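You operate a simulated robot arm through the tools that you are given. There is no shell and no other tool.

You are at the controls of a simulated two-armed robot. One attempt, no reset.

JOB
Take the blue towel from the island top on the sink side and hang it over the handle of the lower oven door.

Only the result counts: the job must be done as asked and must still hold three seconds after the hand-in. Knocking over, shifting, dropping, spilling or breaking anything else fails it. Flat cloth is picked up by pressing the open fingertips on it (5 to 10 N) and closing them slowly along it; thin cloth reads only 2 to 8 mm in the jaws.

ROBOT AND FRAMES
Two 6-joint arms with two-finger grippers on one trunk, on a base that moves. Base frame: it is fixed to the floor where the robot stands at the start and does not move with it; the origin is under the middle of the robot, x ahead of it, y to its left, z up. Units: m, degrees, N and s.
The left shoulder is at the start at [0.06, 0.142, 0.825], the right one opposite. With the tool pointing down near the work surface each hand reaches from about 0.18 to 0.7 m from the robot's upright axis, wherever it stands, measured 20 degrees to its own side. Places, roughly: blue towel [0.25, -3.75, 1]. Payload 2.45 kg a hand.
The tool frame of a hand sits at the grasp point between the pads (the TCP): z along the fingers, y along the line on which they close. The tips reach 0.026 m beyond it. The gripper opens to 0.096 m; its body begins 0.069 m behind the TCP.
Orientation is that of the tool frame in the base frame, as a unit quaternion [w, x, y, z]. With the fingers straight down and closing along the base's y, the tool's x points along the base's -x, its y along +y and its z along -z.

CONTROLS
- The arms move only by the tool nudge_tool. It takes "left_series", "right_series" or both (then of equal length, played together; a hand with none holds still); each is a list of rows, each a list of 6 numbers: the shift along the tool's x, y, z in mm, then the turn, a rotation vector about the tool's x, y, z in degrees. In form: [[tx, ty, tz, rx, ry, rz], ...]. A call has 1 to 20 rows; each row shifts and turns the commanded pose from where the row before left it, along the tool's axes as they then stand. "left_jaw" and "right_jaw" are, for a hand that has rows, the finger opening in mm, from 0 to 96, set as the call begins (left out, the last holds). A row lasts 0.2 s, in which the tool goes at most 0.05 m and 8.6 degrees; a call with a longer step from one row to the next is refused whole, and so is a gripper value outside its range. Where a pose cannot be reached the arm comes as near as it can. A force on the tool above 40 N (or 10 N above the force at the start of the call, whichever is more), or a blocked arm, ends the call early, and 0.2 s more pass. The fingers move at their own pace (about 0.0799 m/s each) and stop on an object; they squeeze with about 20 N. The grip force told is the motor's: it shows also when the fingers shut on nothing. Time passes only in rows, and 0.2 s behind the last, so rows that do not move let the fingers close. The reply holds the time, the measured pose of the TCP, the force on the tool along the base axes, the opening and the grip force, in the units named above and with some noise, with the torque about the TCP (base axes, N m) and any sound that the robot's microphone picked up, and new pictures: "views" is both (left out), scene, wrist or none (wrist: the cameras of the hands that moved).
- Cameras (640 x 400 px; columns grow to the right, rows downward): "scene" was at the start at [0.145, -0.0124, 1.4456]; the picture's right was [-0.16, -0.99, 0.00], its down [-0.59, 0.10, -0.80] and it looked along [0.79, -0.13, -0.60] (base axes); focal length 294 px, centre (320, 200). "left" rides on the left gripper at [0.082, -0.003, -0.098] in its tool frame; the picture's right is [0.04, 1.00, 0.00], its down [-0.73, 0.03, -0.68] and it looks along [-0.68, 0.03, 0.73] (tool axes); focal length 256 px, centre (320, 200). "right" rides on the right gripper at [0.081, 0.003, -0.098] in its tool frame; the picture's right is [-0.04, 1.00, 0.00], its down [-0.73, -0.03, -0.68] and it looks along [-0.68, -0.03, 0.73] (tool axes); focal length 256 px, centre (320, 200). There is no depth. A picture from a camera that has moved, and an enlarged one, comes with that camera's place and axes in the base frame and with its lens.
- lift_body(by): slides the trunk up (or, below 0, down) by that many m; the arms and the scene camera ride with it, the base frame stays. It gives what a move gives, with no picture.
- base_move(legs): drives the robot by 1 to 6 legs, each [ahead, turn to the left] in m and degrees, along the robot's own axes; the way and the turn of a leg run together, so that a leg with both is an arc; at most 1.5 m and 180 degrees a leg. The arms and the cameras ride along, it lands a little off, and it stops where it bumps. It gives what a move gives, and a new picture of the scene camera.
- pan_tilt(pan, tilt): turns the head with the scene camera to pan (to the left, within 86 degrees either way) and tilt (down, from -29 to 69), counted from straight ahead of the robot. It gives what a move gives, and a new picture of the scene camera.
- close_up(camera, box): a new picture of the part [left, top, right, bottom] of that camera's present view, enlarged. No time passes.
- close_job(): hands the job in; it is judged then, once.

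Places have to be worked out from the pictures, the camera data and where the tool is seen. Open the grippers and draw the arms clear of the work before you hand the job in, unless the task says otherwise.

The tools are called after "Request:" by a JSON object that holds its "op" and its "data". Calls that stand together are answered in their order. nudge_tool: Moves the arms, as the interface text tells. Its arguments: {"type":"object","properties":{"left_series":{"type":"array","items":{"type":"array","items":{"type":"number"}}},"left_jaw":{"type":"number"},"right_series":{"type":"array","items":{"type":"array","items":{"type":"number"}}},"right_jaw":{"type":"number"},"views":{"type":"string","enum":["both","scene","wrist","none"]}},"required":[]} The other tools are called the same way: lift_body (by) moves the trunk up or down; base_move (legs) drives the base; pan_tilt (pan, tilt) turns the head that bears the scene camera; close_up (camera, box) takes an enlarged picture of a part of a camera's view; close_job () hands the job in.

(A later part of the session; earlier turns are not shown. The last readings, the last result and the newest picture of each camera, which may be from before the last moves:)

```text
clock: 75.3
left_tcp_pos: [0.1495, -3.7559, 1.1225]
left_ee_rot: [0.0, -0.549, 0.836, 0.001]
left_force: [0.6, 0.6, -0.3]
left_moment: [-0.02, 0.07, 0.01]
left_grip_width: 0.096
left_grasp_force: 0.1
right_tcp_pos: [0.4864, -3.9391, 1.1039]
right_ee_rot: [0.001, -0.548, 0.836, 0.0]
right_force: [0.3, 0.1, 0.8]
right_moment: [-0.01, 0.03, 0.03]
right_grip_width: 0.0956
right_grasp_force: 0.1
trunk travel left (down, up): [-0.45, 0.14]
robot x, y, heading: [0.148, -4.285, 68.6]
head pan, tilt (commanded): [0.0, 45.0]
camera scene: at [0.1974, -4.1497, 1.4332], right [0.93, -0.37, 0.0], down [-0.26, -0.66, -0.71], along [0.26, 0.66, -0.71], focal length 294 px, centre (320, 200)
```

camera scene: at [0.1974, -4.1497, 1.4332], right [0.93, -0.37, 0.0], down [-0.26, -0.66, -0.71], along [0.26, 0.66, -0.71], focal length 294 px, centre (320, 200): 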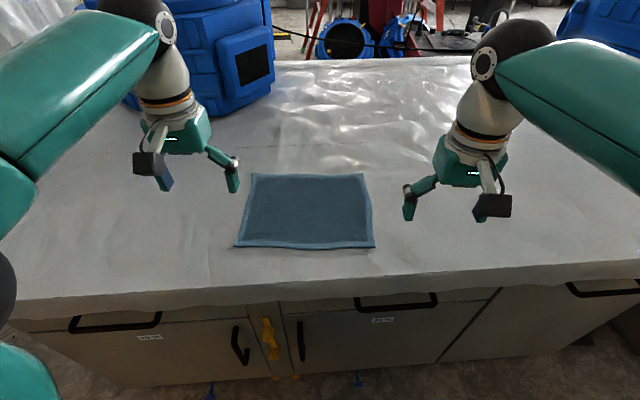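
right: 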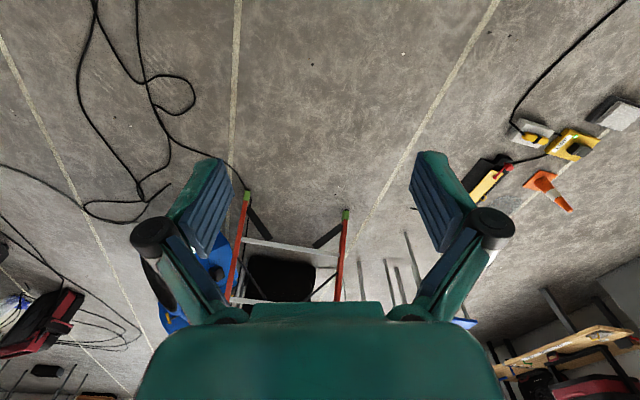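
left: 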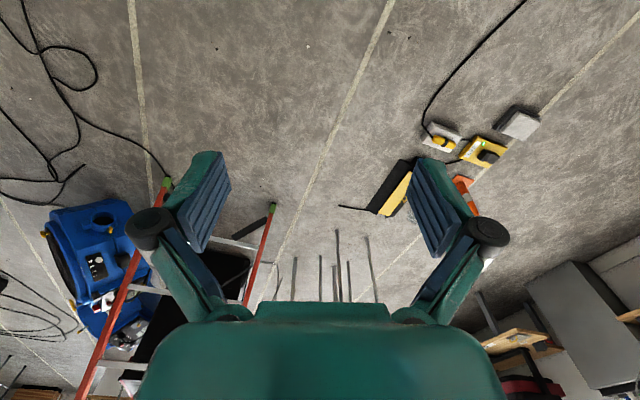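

Robot now at (0.148,-4.285), heading 68.6°; in the robot's frame the towel spans 0.50–0.735 m ahead and from 0.175 left to 0.115 right. I turn both grippers 90° so the jaws close fore‑and‑aft (cameras outward), to make the pinch ridge run parallel to the near edge.

Request:
{"op": "nudge_tool", "data": {"left_series": [[0, 0, 0, 0, 0, 8.2], [0, 0, 0, 0, 0, 8.2], [0, 0, 0, 0, 0, 8.2], [0, 0, 0, 0, 0, 8.2], [0, 0, 0, 0, 0, 8.2], [0, 0, 0, 0, 0, 8.2], [0, 0, 0, 0, 0, 8.2], [0, 0, 0, 0, 0, 8.2], [0, 0, 0, 0, 0, 8.2], [0, 0, 0, 0, 0, 8.2], [0, 0, 0, 0, 0, 8]], "right_series": [[0, 0, 0, 0, 0, -8.2], [0, 0, 0, 0, 0, -8.2], [0, 0, 0, 0, 0, -8.2], [0, 0, 0, 0, 0, -8.2], [0, 0, 0, 0, 0, -8.2], [0, 0, 0, 0, 0, -8.2], [0, 0, 0, 0, 0, -8.2], [0, 0, 0, 0, 0, -8.2], [0, 0, 0, 0, 0, -8.2], [0, 0, 0, 0, 0, -8.2], [0, 0, 0, 0, 0, -8]], "left_jaw": 40, "right_jaw": 40}}

```text
clock: 77.7
left_tcp_pos: [0.1504, -3.7565, 1.123]
left_ee_rot: [-0.001, 0.206, 0.979, 0.001]
left_force: [0.1, 0.2, -0.1]
left_moment: [-0.01, -0.01, -0.04]
left_grip_width: 0.0401
left_grasp_force: 0.1
right_tcp_pos: [0.4857, -3.9387, 1.1056]
right_ee_rot: [-0.001, 0.979, -0.203, 0.001]
right_force: [1.0, 0.0, 0.0]
right_moment: [-0.03, 0.03, 0.01]
right_grip_width: 0.0401
right_grasp_force: 0.1
trunk travel left (down, up): [-0.45, 0.14]
robot x, y, heading: [0.1499, -4.2821, 68.2]
head pan, tilt (commanded): [0.0, 45.0]
camera scene: at [0.1972, -4.1498, 1.4332], right [0.93, -0.37, 0.0], down [-0.26, -0.66, -0.71], along [0.26, 0.66, -0.71], focal length 294 px, centre (320, 200)
camera right: at [0.56, -3.9746, 1.2046], right [-0.43, -0.9, 0.0], down [-0.66, 0.32, 0.68], along [-0.61, 0.3, -0.73], focal length 256 px, centre (320, 200)
camera left: at [0.0725, -3.7257, 1.2224], right [0.37, 0.93, 0.0], down [0.68, -0.27, 0.68], along [0.63, -0.25, -0.73], focal length 256 px, centre (320, 200)
```

scene: 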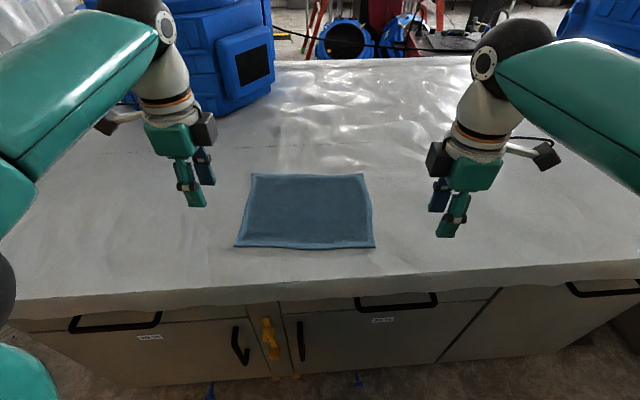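
right: 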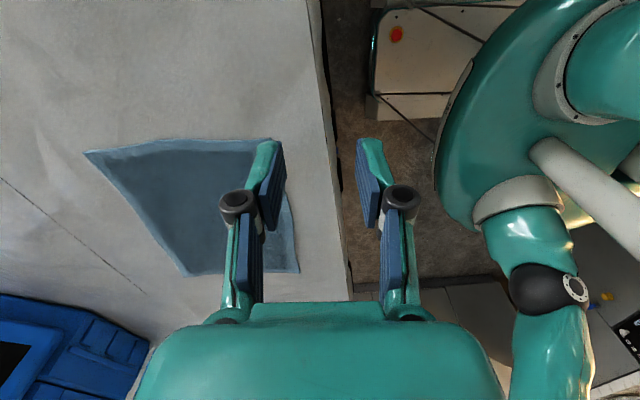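
left: 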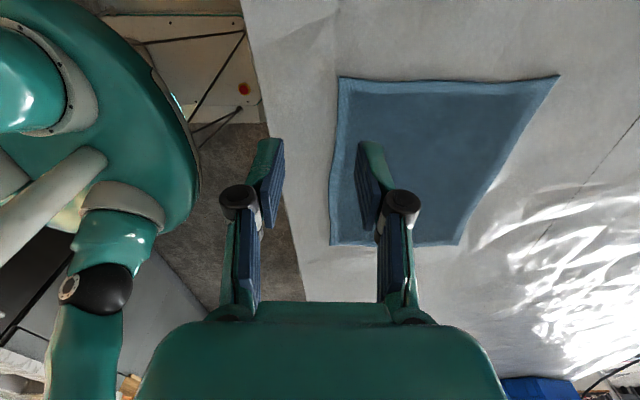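

The gripper turn worked; from the left wrist camera the towel's near edge runs from about (0.163,-3.739) to (0.433,-3.847), consistent with the scene view. I move both hands to just above the near edge, about 3 cm inside it, fingertips ~2–3 cm above the surface.

Request:
{"op": "nudge_tool", "data": {"left_series": [[-8, 7.5, 20, 0, 0, 0], [-8, 7.5, 20, 0, 0, 0], [-8, 7.5, 20, 0, 0, 0], [-8, 7.5, 20, 0, 0, 0], [-8, 7.5, 20, 0, 0, 0], [-8, 7.5, 20, 0, 0, 0], [-7, 7, 20, 0, 0, 0]], "right_series": [[-18, -14, 18, 0, 0, 0], [-18, -14, 18, 0, 0, 0], [-18, -14, 18, 0, 0, 0], [-18, -14, 18, 0, 0, 0], [-18, -14, 18, 0, 0, 0], [-18, -14, 18, 0, 0, 0], [-20, -15, 16, 0, 0, 0]]}}

```text
clock: 79.3
left_tcp_pos: [0.2222, -3.729, 0.982]
left_ee_rot: [0.0, 0.203, 0.979, -0.001]
left_force: [-0.1, 0.5, -1.4]
left_moment: [-0.04, -0.01, 0.0]
left_grip_width: 0.04
left_grasp_force: 0.0
right_tcp_pos: [0.4093, -3.7976, 0.9807]
right_ee_rot: [0.0, 0.979, -0.204, 0.0]
right_force: [-0.1, -0.1, -0.2]
right_moment: [-0.02, 0.01, 0.01]
right_grip_width: 0.04
right_grasp_force: 0.0
trunk travel left (down, up): [-0.45, 0.14]
robot x, y, heading: [0.1437, -4.2858, 68.0]
head pan, tilt (commanded): [0.0, 45.0]
camera scene: at [0.1975, -4.1483, 1.433], right [0.93, -0.37, 0.0], down [-0.26, -0.66, -0.71], along [0.26, 0.66, -0.71], focal length 294 px, centre (320, 200)
camera right: at [0.4828, -3.8321, 1.0802], right [-0.44, -0.9, 0.0], down [-0.66, 0.32, 0.68], along [-0.61, 0.3, -0.73], focal length 256 px, centre (320, 200)
camera left: at [0.144, -3.6996, 1.0812], right [0.36, 0.93, 0.0], down [0.68, -0.27, 0.68], along [0.63, -0.25, -0.73], focal length 256 px, centre (320, 200)
```

scene: 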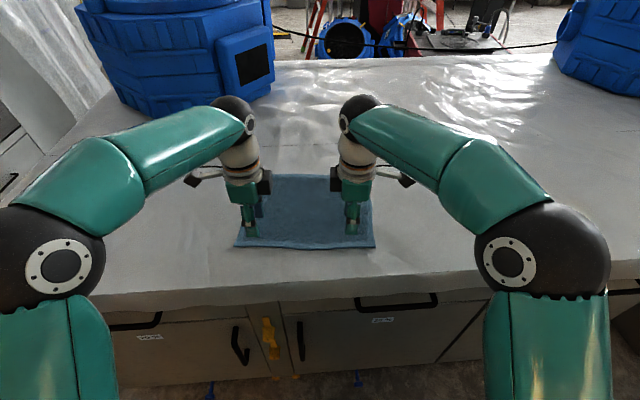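
right: 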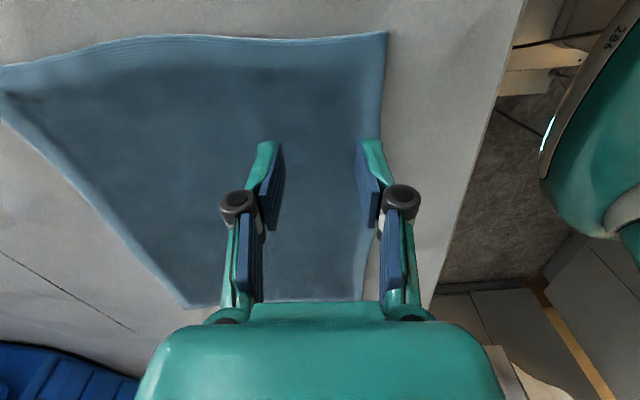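
left: 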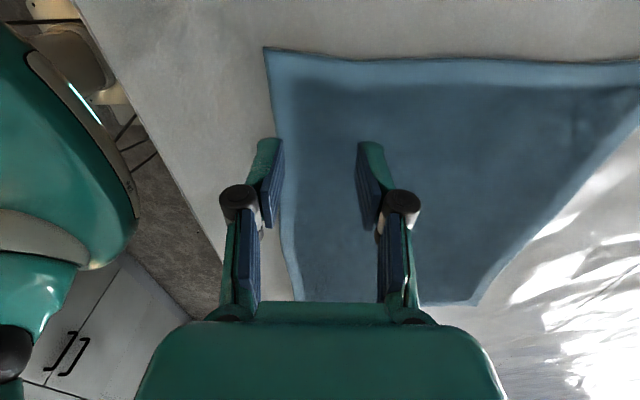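

Both hands are over the near edge; the near fingers are ~1 cm inside it, so I shift 7 mm further in and descend in small steps toward contact.

Request:
{"op": "nudge_tool", "data": {"left_series": [[0, 4, 3, 0, 0, 0], [0, 4, 3, 0, 0, 0], [0, 0, 3, 0, 0, 0], [0, 0, 3, 0, 0, 0], [0, 0, 2, 0, 0, 0], [0, 0, 2, 0, 0, 0]], "right_series": [[0, -3, 3, 0, 0, 0], [0, -3, 3, 0, 0, 0], [0, 0, 3, 0, 0, 0], [0, 0, 3, 0, 0, 0], [0, 0, 2, 0, 0, 0], [0, 0, 2, 0, 0, 0]], "views": "none"}}

```text
clock: 80.7
left_tcp_pos: [0.2252, -3.722, 0.9668]
left_ee_rot: [0.0, 0.204, 0.979, 0.0]
left_force: [-0.4, 0.2, 0.2]
left_moment: [0.03, 0.01, -0.04]
left_grip_width: 0.0401
left_grasp_force: 0.0
right_tcp_pos: [0.4132, -3.7927, 0.9648]
right_ee_rot: [0.0, 0.979, -0.205, 0.0]
right_force: [-0.4, 0.7, 0.9]
right_moment: [0.01, 0.0, -0.01]
right_grip_width: 0.04
right_grasp_force: 0.1
trunk travel left (down, up): [-0.45, 0.14]
robot x, y, heading: [0.1482, -4.282, 68.3]
head pan, tilt (commanded): [0.0, 45.0]
```

No contact yet (tips at about z=0.94). I keep descending in 2 mm steps.

Request:
{"op": "nudge_tool", "data": {"left_series": [[0, 0, 2, 0, 0, 0], [0, 0, 2, 0, 0, 0], [0, 0, 2, 0, 0, 0]], "right_series": [[0, 0, 2, 0, 0, 0], [0, 0, 2, 0, 0, 0], [0, 0, 2, 0, 0, 0]], "views": "none"}}

```text
clock: 81.5
left_tcp_pos: [0.2257, -3.7238, 0.9608]
left_ee_rot: [0.0, 0.203, 0.979, 0.0]
left_force: [-0.3, -0.8, 0.9]
left_moment: [0.0, 0.03, 0.0]
left_grip_width: 0.0401
left_grasp_force: 0.1
right_tcp_pos: [0.4114, -3.7909, 0.9587]
right_ee_rot: [-0.001, 0.979, -0.205, 0.0]
right_force: [0.2, 0.4, 0.1]
right_moment: [0.01, 0.0, 0.02]
right_grip_width: 0.0399
right_grasp_force: 0.1
trunk travel left (down, up): [-0.45, 0.14]
robot x, y, heading: [0.1444, -4.284, 68.3]
head pan, tilt (commanded): [0.0, 45.0]
```

Still no contact force. Another few millimetres down.

Request:
{"op": "nudge_tool", "data": {"left_series": [[0, 0, 2, 0, 0, 0], [0, 0, 2, 0, 0, 0]], "right_series": [[0, 0, 2, 0, 0, 0], [0, 0, 2, 0, 0, 0]], "views": "wrist"}}

```text
clock: 82.1
left_tcp_pos: [0.2241, -3.7228, 0.9572]
left_ee_rot: [0.0, 0.204, 0.979, -0.001]
left_force: [0.2, -0.5, -0.4]
left_moment: [0.01, 0.02, 0.01]
left_grip_width: 0.04
left_grasp_force: 0.1
right_tcp_pos: [0.4123, -3.7922, 0.9554]
right_ee_rot: [0.0, 0.979, -0.204, 0.0]
right_force: [0.3, -0.2, 0.5]
right_moment: [0.01, -0.04, -0.01]
right_grip_width: 0.0401
right_grasp_force: 0.0
trunk travel left (down, up): [-0.45, 0.14]
robot x, y, heading: [0.145, -4.2834, 68.4]
head pan, tilt (commanded): [0.0, 45.0]
camera right: at [0.4847, -3.8267, 1.0545], right [-0.44, -0.9, 0.0], down [-0.66, 0.32, 0.68], along [-0.61, 0.3, -0.73], focal length 256 px, centre (320, 200)
camera left: at [0.1469, -3.6927, 1.0569], right [0.36, 0.93, 0.0], down [0.68, -0.27, 0.68], along [0.63, -0.25, -0.73], focal length 256 px, centre (320, 200)
```

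right: 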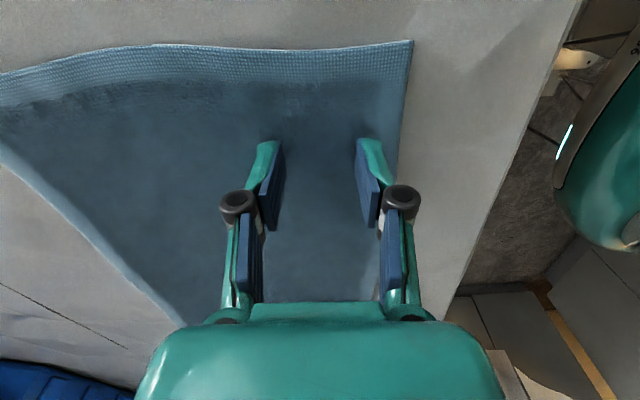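
left: 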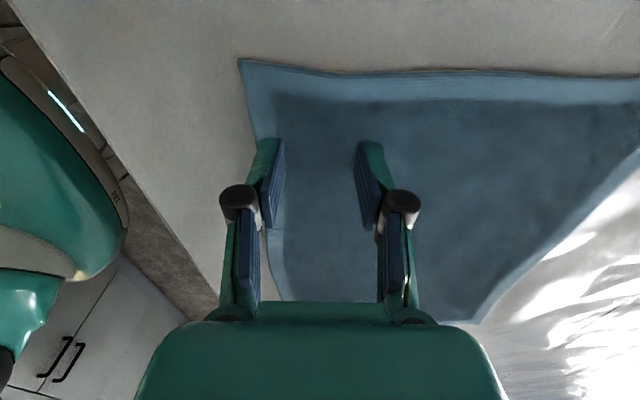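

Finger shadows show the tips very close to the cloth. I go on down in 1.5 mm steps.

Request:
{"op": "nudge_tool", "data": {"left_series": [[0, 0, 1.5, 0, 0, 0], [0, 0, 1.5, 0, 0, 0], [0, 0, 1.5, 0, 0, 0]], "right_series": [[0, 0, 1.5, 0, 0, 0], [0, 0, 1.5, 0, 0, 0], [0, 0, 1.5, 0, 0, 0]], "views": "none"}}

```text
clock: 82.9
left_tcp_pos: [0.2245, -3.7224, 0.9521]
left_ee_rot: [-0.001, 0.204, 0.979, 0.0]
left_force: [-0.1, 0.5, 0.5]
left_moment: [-0.03, -0.02, 0.01]
left_grip_width: 0.0397
left_grasp_force: 0.2
right_tcp_pos: [0.4116, -3.7929, 0.9505]
right_ee_rot: [-0.001, 0.979, -0.203, 0.0]
right_force: [-0.7, 0.7, 0.6]
right_moment: [0.02, -0.03, 0.0]
right_grip_width: 0.04
right_grasp_force: 0.0
trunk travel left (down, up): [-0.45, 0.14]
robot x, y, heading: [0.1484, -4.2858, 68.0]
head pan, tilt (commanded): [0.0, 45.0]
```

No contact yet; continuing down by 1.5 mm steps.

Request:
{"op": "nudge_tool", "data": {"left_series": [[0, 0, 1.5, 0, 0, 0], [0, 0, 1.5, 0, 0, 0], [0, 0, 1.5, 0, 0, 0]], "right_series": [[0, 0, 1.5, 0, 0, 0], [0, 0, 1.5, 0, 0, 0], [0, 0, 1.5, 0, 0, 0]], "views": "none"}}

```text
clock: 83.7
left_tcp_pos: [0.2242, -3.7231, 0.949]
left_ee_rot: [0.0, 0.203, 0.979, 0.0]
left_force: [-0.1, 0.7, 3.9]
left_moment: [0.03, 0.02, 0.01]
left_grip_width: 0.04
left_grasp_force: 0.1
right_tcp_pos: [0.4113, -3.7916, 0.9474]
right_ee_rot: [-0.003, 0.979, -0.204, 0.0]
right_force: [0.2, -0.6, 11.9]
right_moment: [-0.05, 0.03, -0.01]
right_grip_width: 0.0407
right_grasp_force: 0.6
trunk travel left (down, up): [-0.45, 0.14]
robot x, y, heading: [0.1476, -4.2816, 68.2]
head pan, tilt (commanded): [0.0, 45.0]
```

Contact: left 4 N, right 12 N. I even these out and start closing the jaws in small steps along the cloth.

Request:
{"op": "nudge_tool", "data": {"left_series": [[0, 0, 0.7, 0, 0, 0], [0, 0, 0, 0, 0, 0]], "right_series": [[0, 0, -0.5, 0, 0, 0], [0, 0, 0, 0, 0, 0]], "views": "none"}}

Request:
{"op": "nudge_tool", "data": {"left_series": [[0, 0, 0, 0, 0, 0], [0, 0, 0, 0, 0, 0]], "right_series": [[0, 0, 0, 0, 0, 0], [0, 0, 0, 0, 0, 0]], "left_jaw": 34, "right_jaw": 34, "views": "wrist"}}

```text
clock: 84.3
left_tcp_pos: [0.2233, -3.724, 0.949]
left_ee_rot: [0.0, 0.204, 0.979, 0.001]
left_force: [0.0, 0.6, 7.7]
left_moment: [-0.04, 0.0, -0.02]
left_grip_width: 0.0394
left_grasp_force: 0.0
right_tcp_pos: [0.4106, -3.7937, 0.9469]
right_ee_rot: [-0.002, 0.979, -0.204, 0.0]
right_force: [-0.2, 1.6, 10.1]
right_moment: [0.12, 0.0, 0.0]
right_grip_width: 0.0417
right_grasp_force: 0.7
trunk travel left (down, up): [-0.45, 0.14]
robot x, y, heading: [0.1495, -4.2867, 68.1]
head pan, tilt (commanded): [0.0, 45.0]
```

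```text
clock: 84.9
left_tcp_pos: [0.2231, -3.725, 0.9489]
left_ee_rot: [0.001, 0.204, 0.979, 0.001]
left_force: [0.6, -0.3, 9.9]
left_moment: [-0.09, -0.01, -0.02]
left_grip_width: 0.0345
left_grasp_force: 0.1
right_tcp_pos: [0.4105, -3.7935, 0.9482]
right_ee_rot: [-0.002, 0.979, -0.204, -0.001]
right_force: [0.4, 1.2, 14.1]
right_moment: [0.08, 0.02, 0.01]
right_grip_width: 0.0351
right_grasp_force: 0.0
trunk travel left (down, up): [-0.45, 0.14]
robot x, y, heading: [0.1434, -4.2848, 68.3]
head pan, tilt (commanded): [0.0, 45.0]
camera right: at [0.4842, -3.8285, 1.0475], right [-0.44, -0.9, 0.0], down [-0.66, 0.32, 0.68], along [-0.61, 0.3, -0.73], focal length 256 px, centre (320, 200)
camera left: at [0.1463, -3.6943, 1.048], right [0.36, 0.93, 0.0], down [0.68, -0.27, 0.68], along [0.63, -0.24, -0.73], focal length 256 px, centre (320, 200)
```

right: 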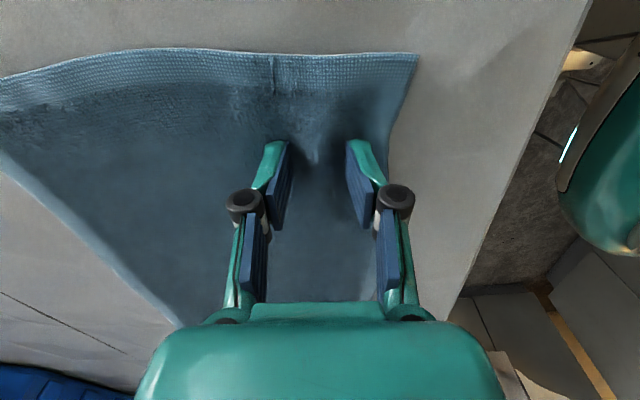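
left: 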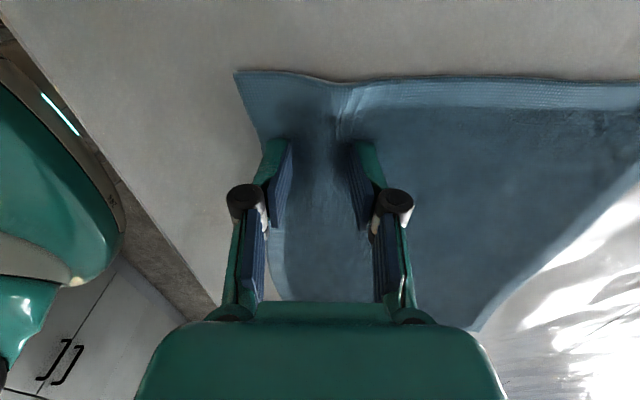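

The cloth is buckling up between the fingers as wanted. I ease the right hand up a little and keep closing in small steps.

Request:
{"op": "nudge_tool", "data": {"left_series": [[0, 0, 0, 0, 0, 0], [0, 0, 0, 0, 0, 0]], "right_series": [[0, 0, -0.7, 0, 0, 0], [0, 0, 0, 0, 0, 0]], "left_jaw": 28, "right_jaw": 28, "views": "none"}}

Request:
{"op": "nudge_tool", "data": {"left_series": [[0, 0, 0, 0, 0, 0], [0, 0, 0, 0, 0, 0]], "right_series": [[0, 0, 0, 0, 0, 0], [0, 0, 0, 0, 0, 0]], "left_jaw": 22, "right_jaw": 22, "views": "wrist"}}

```text
clock: 85.5
left_tcp_pos: [0.2234, -3.7249, 0.9484]
left_ee_rot: [0.0, 0.204, 0.979, 0.001]
left_force: [-0.3, -1.4, 12.9]
left_moment: [-0.12, 0.01, -0.01]
left_grip_width: 0.0286
left_grasp_force: 4.0
right_tcp_pos: [0.4112, -3.7942, 0.9485]
right_ee_rot: [-0.001, 0.979, -0.204, 0.0]
right_force: [-0.2, 0.4, 9.1]
right_moment: [0.07, -0.02, 0.02]
right_grip_width: 0.0292
right_grasp_force: 0.1
trunk travel left (down, up): [-0.45, 0.14]
robot x, y, heading: [0.1475, -4.284, 68.5]
head pan, tilt (commanded): [0.0, 45.0]
```

```text
clock: 86.1
left_tcp_pos: [0.2231, -3.7242, 0.9491]
left_ee_rot: [0.001, 0.204, 0.979, 0.002]
left_force: [0.5, -0.2, 12.9]
left_moment: [-0.09, -0.02, -0.02]
left_grip_width: 0.0228
left_grasp_force: 0.0
right_tcp_pos: [0.4114, -3.7929, 0.9489]
right_ee_rot: [0.0, 0.979, -0.205, 0.0]
right_force: [-1.5, -0.1, 9.1]
right_moment: [-0.01, 0.02, 0.01]
right_grip_width: 0.0232
right_grasp_force: 0.0
trunk travel left (down, up): [-0.45, 0.14]
robot x, y, heading: [0.1457, -4.2841, 68.2]
head pan, tilt (commanded): [0.0, 45.0]
camera right: at [0.4841, -3.8288, 1.0479], right [-0.44, -0.9, 0.0], down [-0.66, 0.32, 0.68], along [-0.61, 0.3, -0.73], focal length 256 px, centre (320, 200)
camera left: at [0.1463, -3.6944, 1.048], right [0.36, 0.93, 0.0], down [0.68, -0.27, 0.68], along [0.63, -0.24, -0.73], focal length 256 px, centre (320, 200)
```

right: 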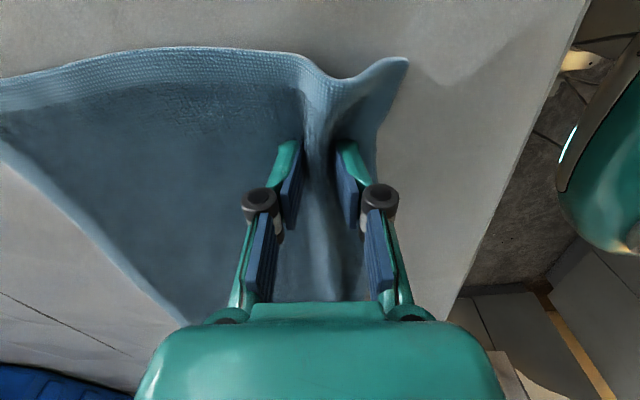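
left: 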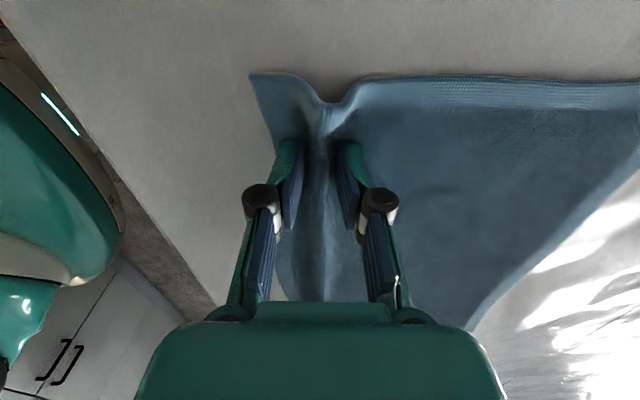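

The ridge is forming well in both hands. I ease the left slightly and continue closing.

Request:
{"op": "nudge_tool", "data": {"left_series": [[0, 0, -0.5, 0, 0, 0], [0, 0, 0, 0, 0, 0]], "right_series": [[0, 0, 0, 0, 0, 0], [0, 0, 0, 0, 0, 0]], "left_jaw": 16, "right_jaw": 16, "views": "none"}}

Request:
{"op": "nudge_tool", "data": {"left_series": [[0, 0, 0, 0, 0, 0], [0, 0, 0, 0, 0, 0]], "right_series": [[0, 0, 0, 0, 0, 0], [0, 0, 0, 0, 0, 0]], "left_jaw": 10, "right_jaw": 10, "views": "none"}}

Request:
{"op": "nudge_tool", "data": {"left_series": [[0, 0, 0, 0, 0, 0], [0, 0, 0, 0, 0, 0], [0, 0, 0, 0, 0, 0]], "right_series": [[0, 0, 0, 0, 0, 0], [0, 0, 0, 0, 0, 0], [0, 0, 0, 0, 0, 0]], "left_jaw": 0, "right_jaw": 0, "views": "both"}}

```text
clock: 86.7
left_tcp_pos: [0.2235, -3.7245, 0.949]
left_ee_rot: [0.001, 0.204, 0.979, 0.001]
left_force: [-1.1, -0.5, 10.6]
left_moment: [-0.03, 0.08, -0.01]
left_grip_width: 0.0167
left_grasp_force: 0.0
right_tcp_pos: [0.411, -3.7936, 0.9499]
right_ee_rot: [-0.002, 0.979, -0.204, 0.001]
right_force: [0.3, 0.4, 10.4]
right_moment: [-0.01, 0.01, 0.0]
right_grip_width: 0.0164
right_grasp_force: 0.2
trunk travel left (down, up): [-0.45, 0.14]
robot x, y, heading: [0.1458, -4.2839, 68.4]
head pan, tilt (commanded): [0.0, 45.0]
```

```text
clock: 87.3
left_tcp_pos: [0.2254, -3.725, 0.9499]
left_ee_rot: [0.001, 0.204, 0.979, 0.001]
left_force: [-0.6, 0.2, 10.6]
left_moment: [-0.02, -0.01, 0.01]
left_grip_width: 0.0107
left_grasp_force: 0.3
right_tcp_pos: [0.4102, -3.7936, 0.9486]
right_ee_rot: [-0.003, 0.979, -0.205, -0.001]
right_force: [0.5, -0.1, 10.9]
right_moment: [-0.02, 0.03, 0.01]
right_grip_width: 0.01
right_grasp_force: 4.4
trunk travel left (down, up): [-0.45, 0.14]
robot x, y, heading: [0.1489, -4.2862, 68.2]
head pan, tilt (commanded): [0.0, 45.0]
```

```text
clock: 88.1
left_tcp_pos: [0.2242, -3.7249, 0.9494]
left_ee_rot: [0.0, 0.204, 0.979, 0.002]
left_force: [0.1, -0.7, 9.3]
left_moment: [0.0, 0.01, 0.0]
left_grip_width: 0.0063
left_grasp_force: 20.1
right_tcp_pos: [0.4105, -3.7938, 0.948]
right_ee_rot: [-0.002, 0.979, -0.205, -0.001]
right_force: [-0.9, -0.9, 11.4]
right_moment: [-0.02, 0.07, 0.01]
right_grip_width: 0.0076
right_grasp_force: 20.2
trunk travel left (down, up): [-0.45, 0.14]
robot x, y, heading: [0.1449, -4.2837, 68.3]
head pan, tilt (commanded): [0.0, 45.0]
camera scene: at [0.1966, -4.1516, 1.4334], right [0.93, -0.37, 0.0], down [-0.26, -0.66, -0.71], along [0.26, 0.66, -0.71], focal length 294 px, centre (320, 200)
camera right: at [0.4841, -3.8286, 1.048], right [-0.44, -0.9, 0.0], down [-0.66, 0.32, 0.68], along [-0.61, 0.3, -0.73], focal length 256 px, centre (320, 200)
camera left: at [0.1469, -3.6943, 1.0483], right [0.36, 0.93, 0.0], down [0.68, -0.27, 0.68], along [0.63, -0.25, -0.73], focal length 256 px, centre (320, 200)
```

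scene: 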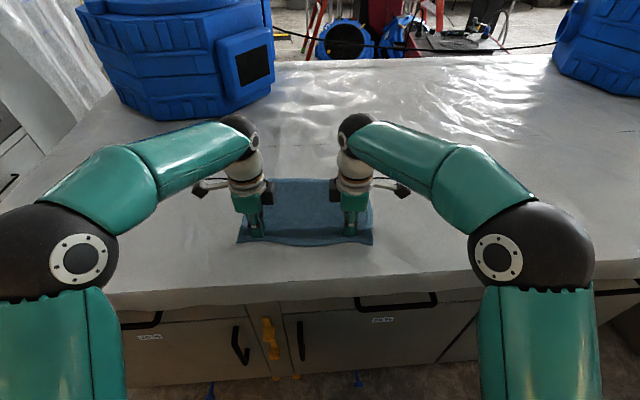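
right: 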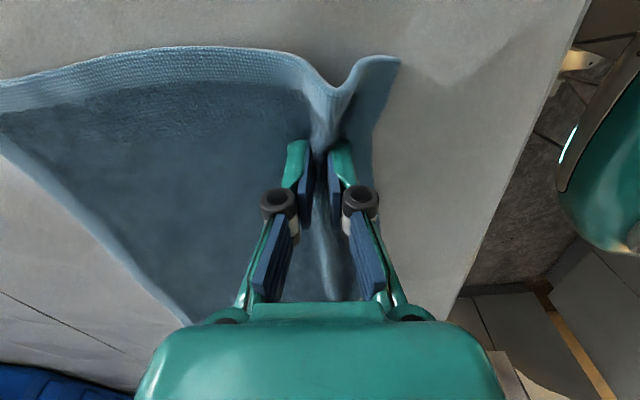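
left: 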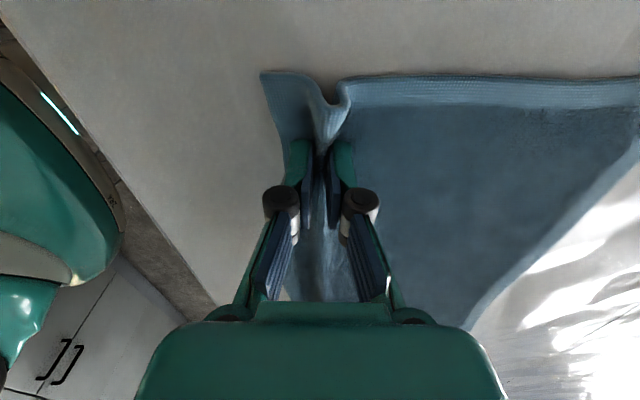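

Both hands hold cloth (6.3 and 7.6 mm at 20 N). I lift both hands together slowly.

Request:
{"op": "nudge_tool", "data": {"left_series": [[0, 0, -5, 0, 0, 0], [0, 0, -10, 0, 0, 0], [0, 0, -15, 0, 0, 0], [0, 0, -15, 0, 0, 0], [0, 0, -15, 0, 0, 0], [0, 0, 0, 0, 0, 0]], "right_series": [[0, 0, -5, 0, 0, 0], [0, 0, -10, 0, 0, 0], [0, 0, -15, 0, 0, 0], [0, 0, -15, 0, 0, 0], [0, 0, -15, 0, 0, 0], [0, 0, 0, 0, 0, 0]]}}

```text
clock: 89.5
left_tcp_pos: [0.2237, -3.7223, 1.0091]
left_ee_rot: [0.0, 0.204, 0.979, 0.0]
left_force: [1.1, -0.7, -0.4]
left_moment: [0.01, 0.0, 0.0]
left_grip_width: 0.0051
left_grasp_force: 20.0
right_tcp_pos: [0.4116, -3.7916, 1.0068]
right_ee_rot: [0.0, 0.979, -0.204, 0.0]
right_force: [-0.9, 0.1, -0.4]
right_moment: [0.02, 0.02, 0.01]
right_grip_width: 0.0071
right_grasp_force: 19.7
trunk travel left (down, up): [-0.45, 0.14]
robot x, y, heading: [0.146, -4.2841, 68.5]
head pan, tilt (commanded): [0.0, 45.0]
camera scene: at [0.1974, -4.1494, 1.4331], right [0.93, -0.37, 0.0], down [-0.26, -0.66, -0.71], along [0.26, 0.66, -0.71], focal length 294 px, centre (320, 200)
camera right: at [0.4857, -3.8273, 1.107], right [-0.44, -0.9, 0.0], down [-0.66, 0.32, 0.68], along [-0.61, 0.3, -0.73], focal length 256 px, centre (320, 200)
camera left: at [0.1474, -3.6922, 1.1076], right [0.36, 0.93, 0.0], down [0.68, -0.27, 0.68], along [0.63, -0.25, -0.73], focal length 256 px, centre (320, 200)
```

scene: 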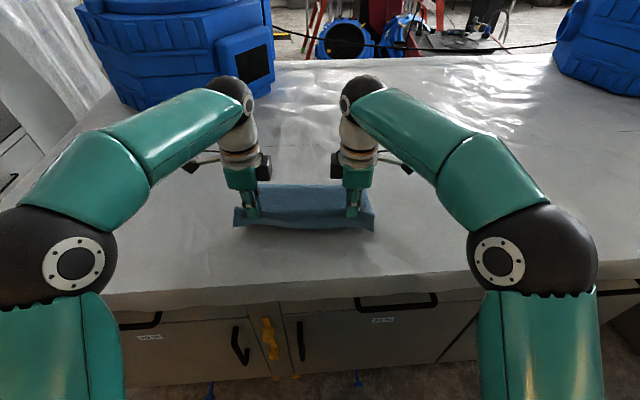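
right: 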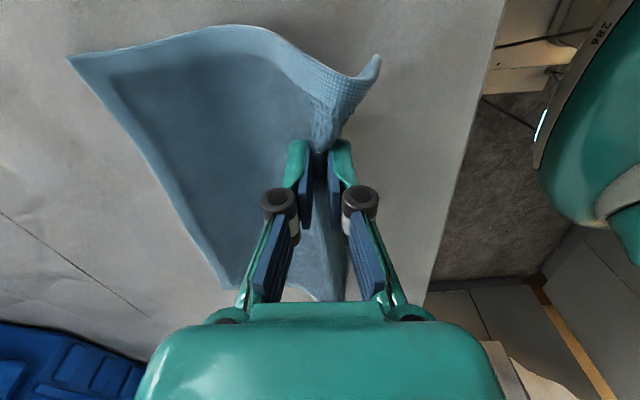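
left: 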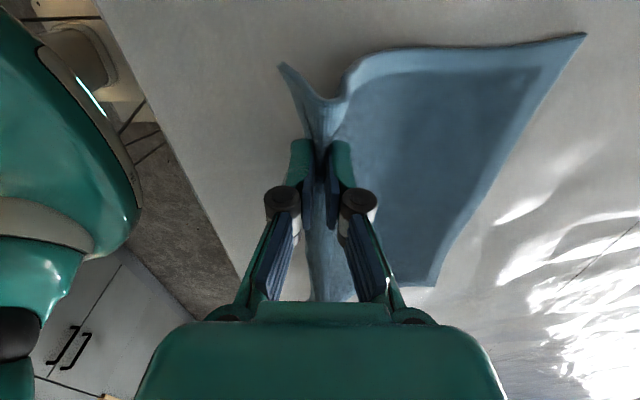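

The towel is held by both hands and lifts. I raise it another 0.21 m to clear the island.

Request:
{"op": "nudge_tool", "data": {"left_series": [[0, 0, -21, 0, 0, 0], [0, 0, -21, 0, 0, 0], [0, 0, -21, 0, 0, 0], [0, 0, -21, 0, 0, 0], [0, 0, -21, 0, 0, 0], [0, 0, -21, 0, 0, 0], [0, 0, -21, 0, 0, 0], [0, 0, -21, 0, 0, 0], [0, 0, -21, 0, 0, 0], [0, 0, -21, 0, 0, 0], [0, 0, 0, 0, 0, 0]], "right_series": [[0, 0, -21, 0, 0, 0], [0, 0, -21, 0, 0, 0], [0, 0, -21, 0, 0, 0], [0, 0, -21, 0, 0, 0], [0, 0, -21, 0, 0, 0], [0, 0, -21, 0, 0, 0], [0, 0, -21, 0, 0, 0], [0, 0, -21, 0, 0, 0], [0, 0, -21, 0, 0, 0], [0, 0, -21, 0, 0, 0], [0, 0, 0, 0, 0, 0]]}}

```text
clock: 91.9
left_tcp_pos: [0.2016, -3.7628, 1.1701]
left_ee_rot: [0.003, 0.206, 0.979, 0.0]
left_force: [23.7, -9.5, -0.9]
left_moment: [-0.21, -0.55, 0.0]
left_grip_width: 0.0045
left_grasp_force: 20.0
left hand out of reach, approached as far as the arm can: row 6, 7, 8, 9, 10
right_tcp_pos: [0.4057, -3.8475, 1.1647]
right_ee_rot: [-0.001, 0.979, -0.202, -0.003]
right_force: [-24.5, 10.0, 0.7]
right_moment: [0.21, 0.51, -0.02]
right_grip_width: 0.005
right_grasp_force: 19.6
right hand out of reach, approached as far as the arm can: row 6, 7, 8, 9, 10
trunk travel left (down, up): [-0.45, 0.14]
robot x, y, heading: [0.1451, -4.2857, 68.3]
head pan, tilt (commanded): [0.0, 45.0]
camera scene: at [0.1974, -4.1491, 1.4331], right [0.93, -0.37, 0.0], down [-0.26, -0.66, -0.71], along [0.26, 0.66, -0.71], focal length 294 px, centre (320, 200)
camera right: at [0.4789, -3.8822, 1.2632], right [-0.43, -0.9, 0.0], down [-0.66, 0.32, 0.68], along [-0.62, 0.3, -0.73], focal length 256 px, centre (320, 200)
camera left: at [0.1235, -3.7321, 1.2689], right [0.37, 0.93, 0.0], down [0.68, -0.27, 0.68], along [0.64, -0.25, -0.73], focal length 256 px, centre (320, 200)
```

scene: 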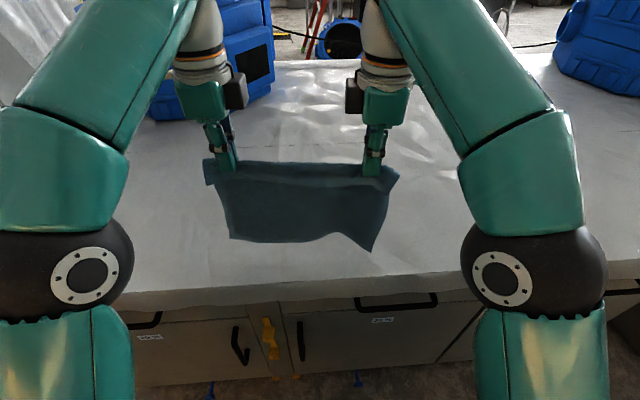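
right: 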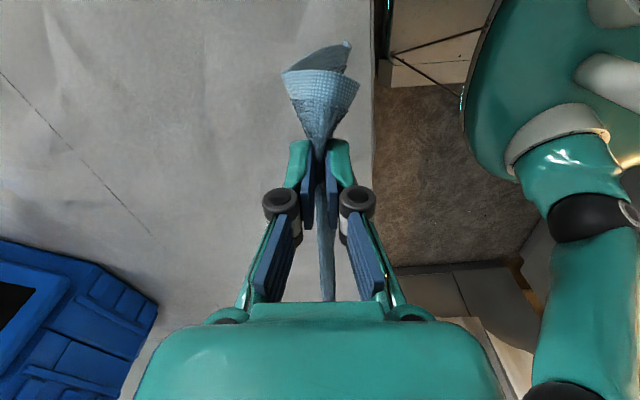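
left: 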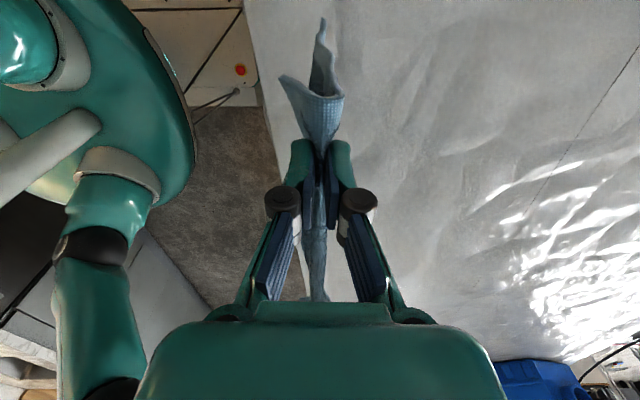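

The arms hit their height limit at this distance and stretched the towel (24 N). I bring the hands back toward me and slightly down so they return to their proper spacing.

Request:
{"op": "nudge_tool", "data": {"left_series": [[0, -15, 8, 0, 0, 0], [0, -15, 8, 0, 0, 0], [0, -15, 8, 0, 0, 0], [0, -15, 6, 0, 0, 0], [0, 0, 0, 0, 0, 0]], "right_series": [[0, 15, 8, 0, 0, 0], [0, 15, 8, 0, 0, 0], [0, 15, 8, 0, 0, 0], [0, 15, 6, 0, 0, 0], [0, 0, 0, 0, 0, 0]], "views": "scene"}}

```text
clock: 93.1
left_tcp_pos: [0.1779, -3.8177, 1.14]
left_ee_rot: [0.002, 0.205, 0.979, -0.001]
left_force: [22.4, -9.4, 0.1]
left_moment: [-0.2, -0.5, -0.02]
left_grip_width: 0.0048
left_grasp_force: 20.2
right_tcp_pos: [0.3804, -3.9031, 1.1343]
right_ee_rot: [0.0, 0.979, -0.205, -0.003]
right_force: [-22.6, 8.6, 0.2]
right_moment: [0.23, 0.47, 0.0]
right_grip_width: 0.005
right_grasp_force: 20.0
trunk travel left (down, up): [-0.45, 0.14]
robot x, y, heading: [0.1446, -4.2835, 68.2]
head pan, tilt (commanded): [0.0, 45.0]
camera scene: at [0.1974, -4.1493, 1.4331], right [0.93, -0.37, 0.0], down [-0.26, -0.66, -0.71], along [0.26, 0.66, -0.71], focal length 294 px, centre (320, 200)
```

scene: 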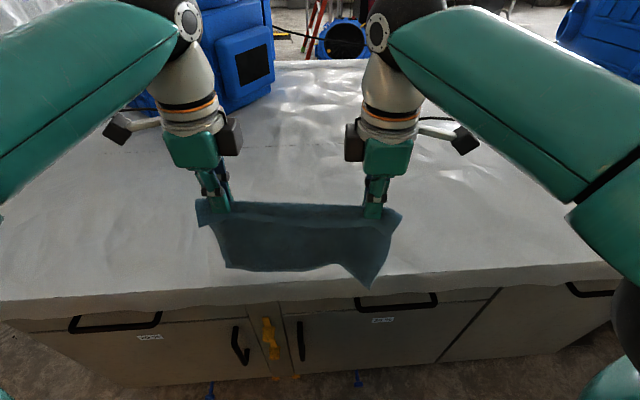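

Commanded poses were reset to the reached ones, so the towel is still taut (0.22 m apart). I bring each hand 10 mm inward.

Request:
{"op": "nudge_tool", "data": {"left_series": [[-3, 0, 0, 0, 0, 0], [-3, 0, 0, 0, 0, 0], [-4, 0, 0, 0, 0, 0], [0, 0, 0, 0, 0, 0]], "right_series": [[-3, 0, 0, 0, 0, 0], [-3, 0, 0, 0, 0, 0], [-4, 0, 0, 0, 0, 0], [0, 0, 0, 0, 0, 0]]}}

```text
clock: 94.1
left_tcp_pos: [0.185, -3.8217, 1.1401]
left_ee_rot: [-0.001, 0.203, 0.979, 0.0]
left_force: [-0.1, 0.3, 0.0]
left_moment: [-0.02, -0.02, -0.04]
left_grip_width: 0.0049
left_grasp_force: 20.3
right_tcp_pos: [0.3745, -3.898, 1.1353]
right_ee_rot: [0.0, 0.979, -0.205, 0.001]
right_force: [-0.6, 0.5, -0.4]
right_moment: [-0.01, 0.01, 0.03]
right_grip_width: 0.005
right_grasp_force: 19.8
trunk travel left (down, up): [-0.45, 0.14]
robot x, y, heading: [0.1491, -4.2845, 68.5]
head pan, tilt (commanded): [0.0, 45.0]
camera scene: at [0.1971, -4.1499, 1.4332], right [0.93, -0.37, 0.0], down [-0.26, -0.66, -0.71], along [0.26, 0.66, -0.71], focal length 294 px, centre (320, 200)
camera right: at [0.4476, -3.9342, 1.2345], right [-0.44, -0.9, 0.0], down [-0.66, 0.32, 0.68], along [-0.61, 0.3, -0.73], focal length 256 px, centre (320, 200)
camera left: at [0.1075, -3.7911, 1.2399], right [0.36, 0.93, 0.0], down [0.69, -0.27, 0.68], along [0.63, -0.24, -0.74], focal length 256 px, centre (320, 200)
```

scene: 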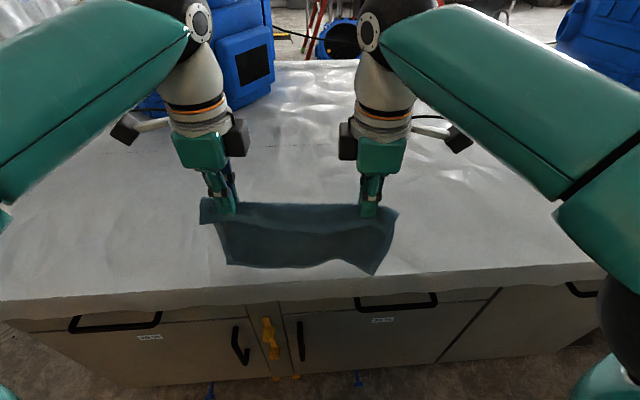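
right: 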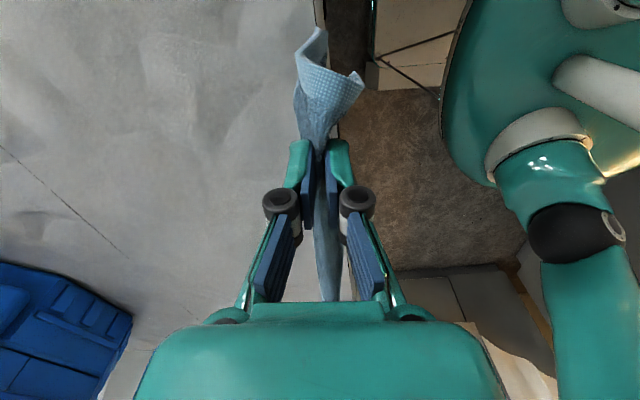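
left: 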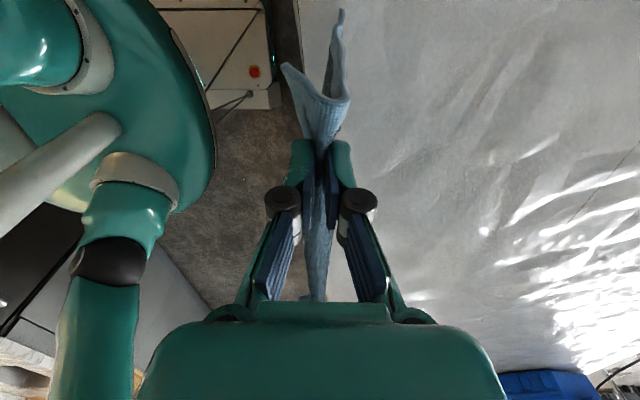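

Tension is gone and both grips hold (~5 mm). I raise the trunk so the towel is well above everything for the carry.

Request:
{"op": "lift_body", "data": {"by": 0.14}}

Request:
{"op": "base_move", "data": {"legs": [[-0.18, 0]]}}

```text
clock: 95.8
left_tcp_pos: [0.1855, -3.8215, 1.2798]
left_ee_rot: [0.0, 0.204, 0.979, 0.0]
left_force: [0.6, 0.1, -0.3]
left_moment: [0.02, -0.02, 0.0]
left_grip_width: 0.0047
left_grasp_force: 20.1
right_tcp_pos: [0.3739, -3.8994, 1.275]
right_ee_rot: [-0.001, 0.979, -0.205, 0.0]
right_force: [-1.2, 0.3, 0.2]
right_moment: [0.01, 0.01, 0.02]
right_grip_width: 0.005
right_grasp_force: 20.1
trunk travel left (down, up): [-0.59, 0.0]
robot x, y, heading: [0.147, -4.2829, 68.5]
head pan, tilt (commanded): [0.0, 45.0]
```

```text
clock: 97.3
left_tcp_pos: [0.1192, -3.9908, 1.2818]
left_ee_rot: [0.001, 0.203, 0.979, 0.001]
left_force: [0.3, -0.2, 0.2]
left_moment: [0.04, 0.06, -0.05]
left_grip_width: 0.0049
left_grasp_force: 19.9
right_tcp_pos: [0.3056, -4.0685, 1.2759]
right_ee_rot: [-0.001, 0.979, -0.204, 0.001]
right_force: [-0.1, 0.4, 0.5]
right_moment: [0.05, -0.01, 0.0]
right_grip_width: 0.0052
right_grasp_force: 19.5
trunk travel left (down, up): [-0.59, 0.0]
robot x, y, heading: [0.0738, -4.4523, 68.3]
head pan, tilt (commanded): [0.0, 45.0]
camera scene: at [0.1298, -4.3195, 1.5734], right [0.93, -0.37, 0.0], down [-0.26, -0.66, -0.71], along [0.26, 0.66, -0.71], focal length 294 px, centre (320, 200)
```

scene: 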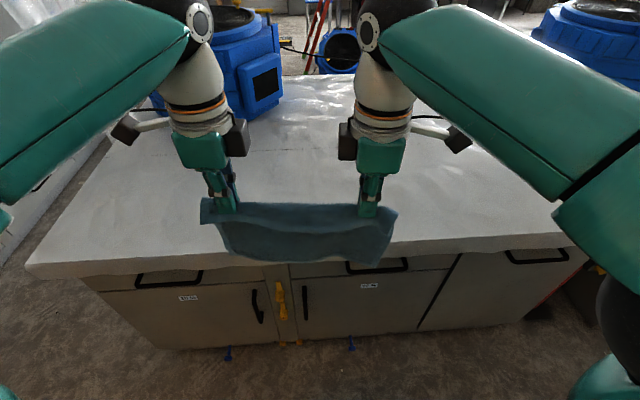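

Carrying well. I turn left in two calls to face along the aisle toward the tall units.

Request:
{"op": "base_move", "data": {"legs": [[0, 47]]}}

Request:
{"op": "base_move", "data": {"legs": [[0, 47]]}}

Request:
{"op": "pan_tilt", "data": {"pan": 0, "tilt": 30}}

```text
clock: 100.1
left_tcp_pos: [-0.2342, -4.111, 1.2804]
left_ee_rot: [0.0, -0.205, 0.979, 0.0]
left_force: [1.0, 0.0, -0.3]
left_moment: [0.03, -0.02, -0.06]
left_grip_width: 0.0047
left_grasp_force: 20.0
right_tcp_pos: [-0.0492, -4.0252, 1.2768]
right_ee_rot: [-0.001, 0.979, 0.205, 0.0]
right_force: [-1.0, 0.0, -0.5]
right_moment: [0.0, 0.01, 0.0]
right_grip_width: 0.0049
right_grasp_force: 20.4
trunk travel left (down, up): [-0.59, 0.0]
robot x, y, heading: [0.1123, -4.4388, 115.6]
head pan, tilt (commanded): [0.0, 45.0]
camera scene: at [0.0463, -4.3076, 1.5731], right [0.9, 0.43, 0.0], down [0.3, -0.64, -0.71], along [-0.3, 0.64, -0.71], focal length 294 px, centre (320, 200)
```

scene: 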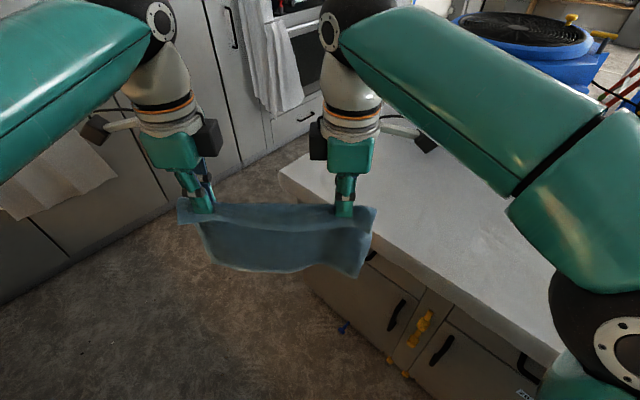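

```text
clock: 103.0
left_tcp_pos: [-0.3644, -4.4693, 1.282]
left_ee_rot: [0.0, -0.583, 0.813, 0.0]
left_force: [0.5, 1.5, 0.0]
left_moment: [0.01, 0.0, -0.06]
left_grip_width: 0.0049
left_grasp_force: 19.7
right_tcp_pos: [-0.3032, -4.2755, 1.276]
right_ee_rot: [-0.001, 0.813, 0.582, 0.0]
right_force: [-0.4, -0.8, -0.3]
right_moment: [-0.01, -0.03, -0.04]
right_grip_width: 0.0048
right_grasp_force: 20.0
trunk travel left (down, up): [-0.59, 0.0]
robot x, y, heading: [0.1204, -4.404, 162.3]
head pan, tilt (commanded): [0.0, 45.0]
camera scene: at [-0.0184, -4.36, 1.5732], right [0.3, 0.95, 0.0], down [0.67, -0.21, -0.71], along [-0.67, 0.21, -0.71], focal length 294 px, centre (320, 200)
```

scene: 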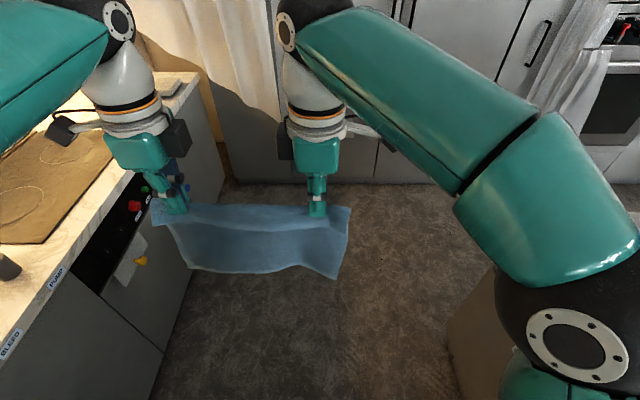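

```text
clock: 103.7
left_tcp_pos: [-0.3643, -4.468, 1.2821]
left_ee_rot: [-0.002, -0.583, 0.813, -0.001]
left_force: [0.0, 1.3, 0.1]
left_moment: [-0.02, 0.03, -0.05]
left_grip_width: 0.0047
left_grasp_force: 20.0
right_tcp_pos: [-0.3032, -4.2735, 1.2758]
right_ee_rot: [0.0, 0.813, 0.582, -0.001]
right_force: [0.1, -1.1, -0.4]
right_moment: [-0.06, -0.02, -0.04]
right_grip_width: 0.0047
right_grasp_force: 20.1
trunk travel left (down, up): [-0.59, 0.0]
robot x, y, heading: [0.1187, -4.4035, 162.7]
head pan, tilt (commanded): [0.0, 30.0]
camera scene: at [-0.0262, -4.3559, 1.5957], right [0.3, 0.95, 0.0], down [0.48, -0.15, -0.87], along [-0.83, 0.26, -0.5], focal length 294 px, centre (320, 200)
```

scene: 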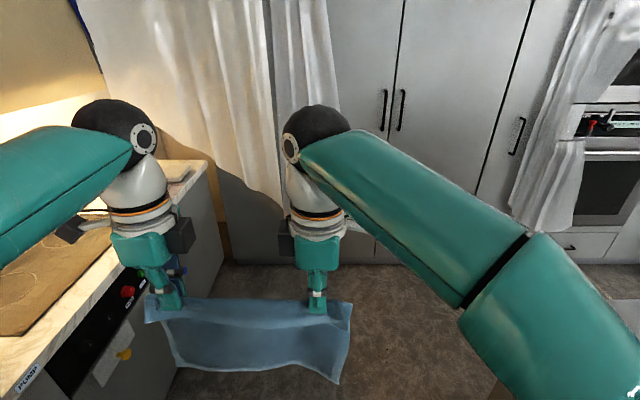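

Facing the tall units now with the towel hanging cleanly. I drive 1.1 m along the aisle, then check clearance before turning right toward the ovens.

Request:
{"op": "base_move", "data": {"legs": [[1.1, 0]]}}

```text
clock: 109.5
left_tcp_pos: [-1.4267, -4.1285, 1.2808]
left_ee_rot: [0.0, -0.58, 0.815, 0.0]
left_force: [0.8, -0.1, -0.1]
left_moment: [0.03, 0.01, -0.09]
left_grip_width: 0.0046
left_grasp_force: 20.1
right_tcp_pos: [-1.364, -3.9351, 1.2753]
right_ee_rot: [0.0, 0.814, 0.581, 0.0]
right_force: [0.3, -1.2, 0.4]
right_moment: [-0.01, 0.0, -0.04]
right_grip_width: 0.0048
right_grasp_force: 19.5
trunk travel left (down, up): [-0.59, 0.0]
robot x, y, heading: [-0.9432, -4.0675, 162.1]
head pan, tilt (commanded): [0.0, 30.0]
camera scene: at [-1.0882, -4.0176, 1.5957], right [0.31, 0.95, 0.0], down [0.48, -0.15, -0.87], along [-0.82, 0.27, -0.5], focal length 294 px, centre (320, 200)
```

scene: 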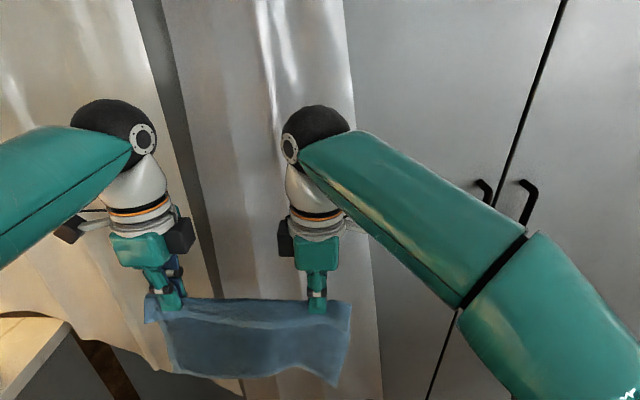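

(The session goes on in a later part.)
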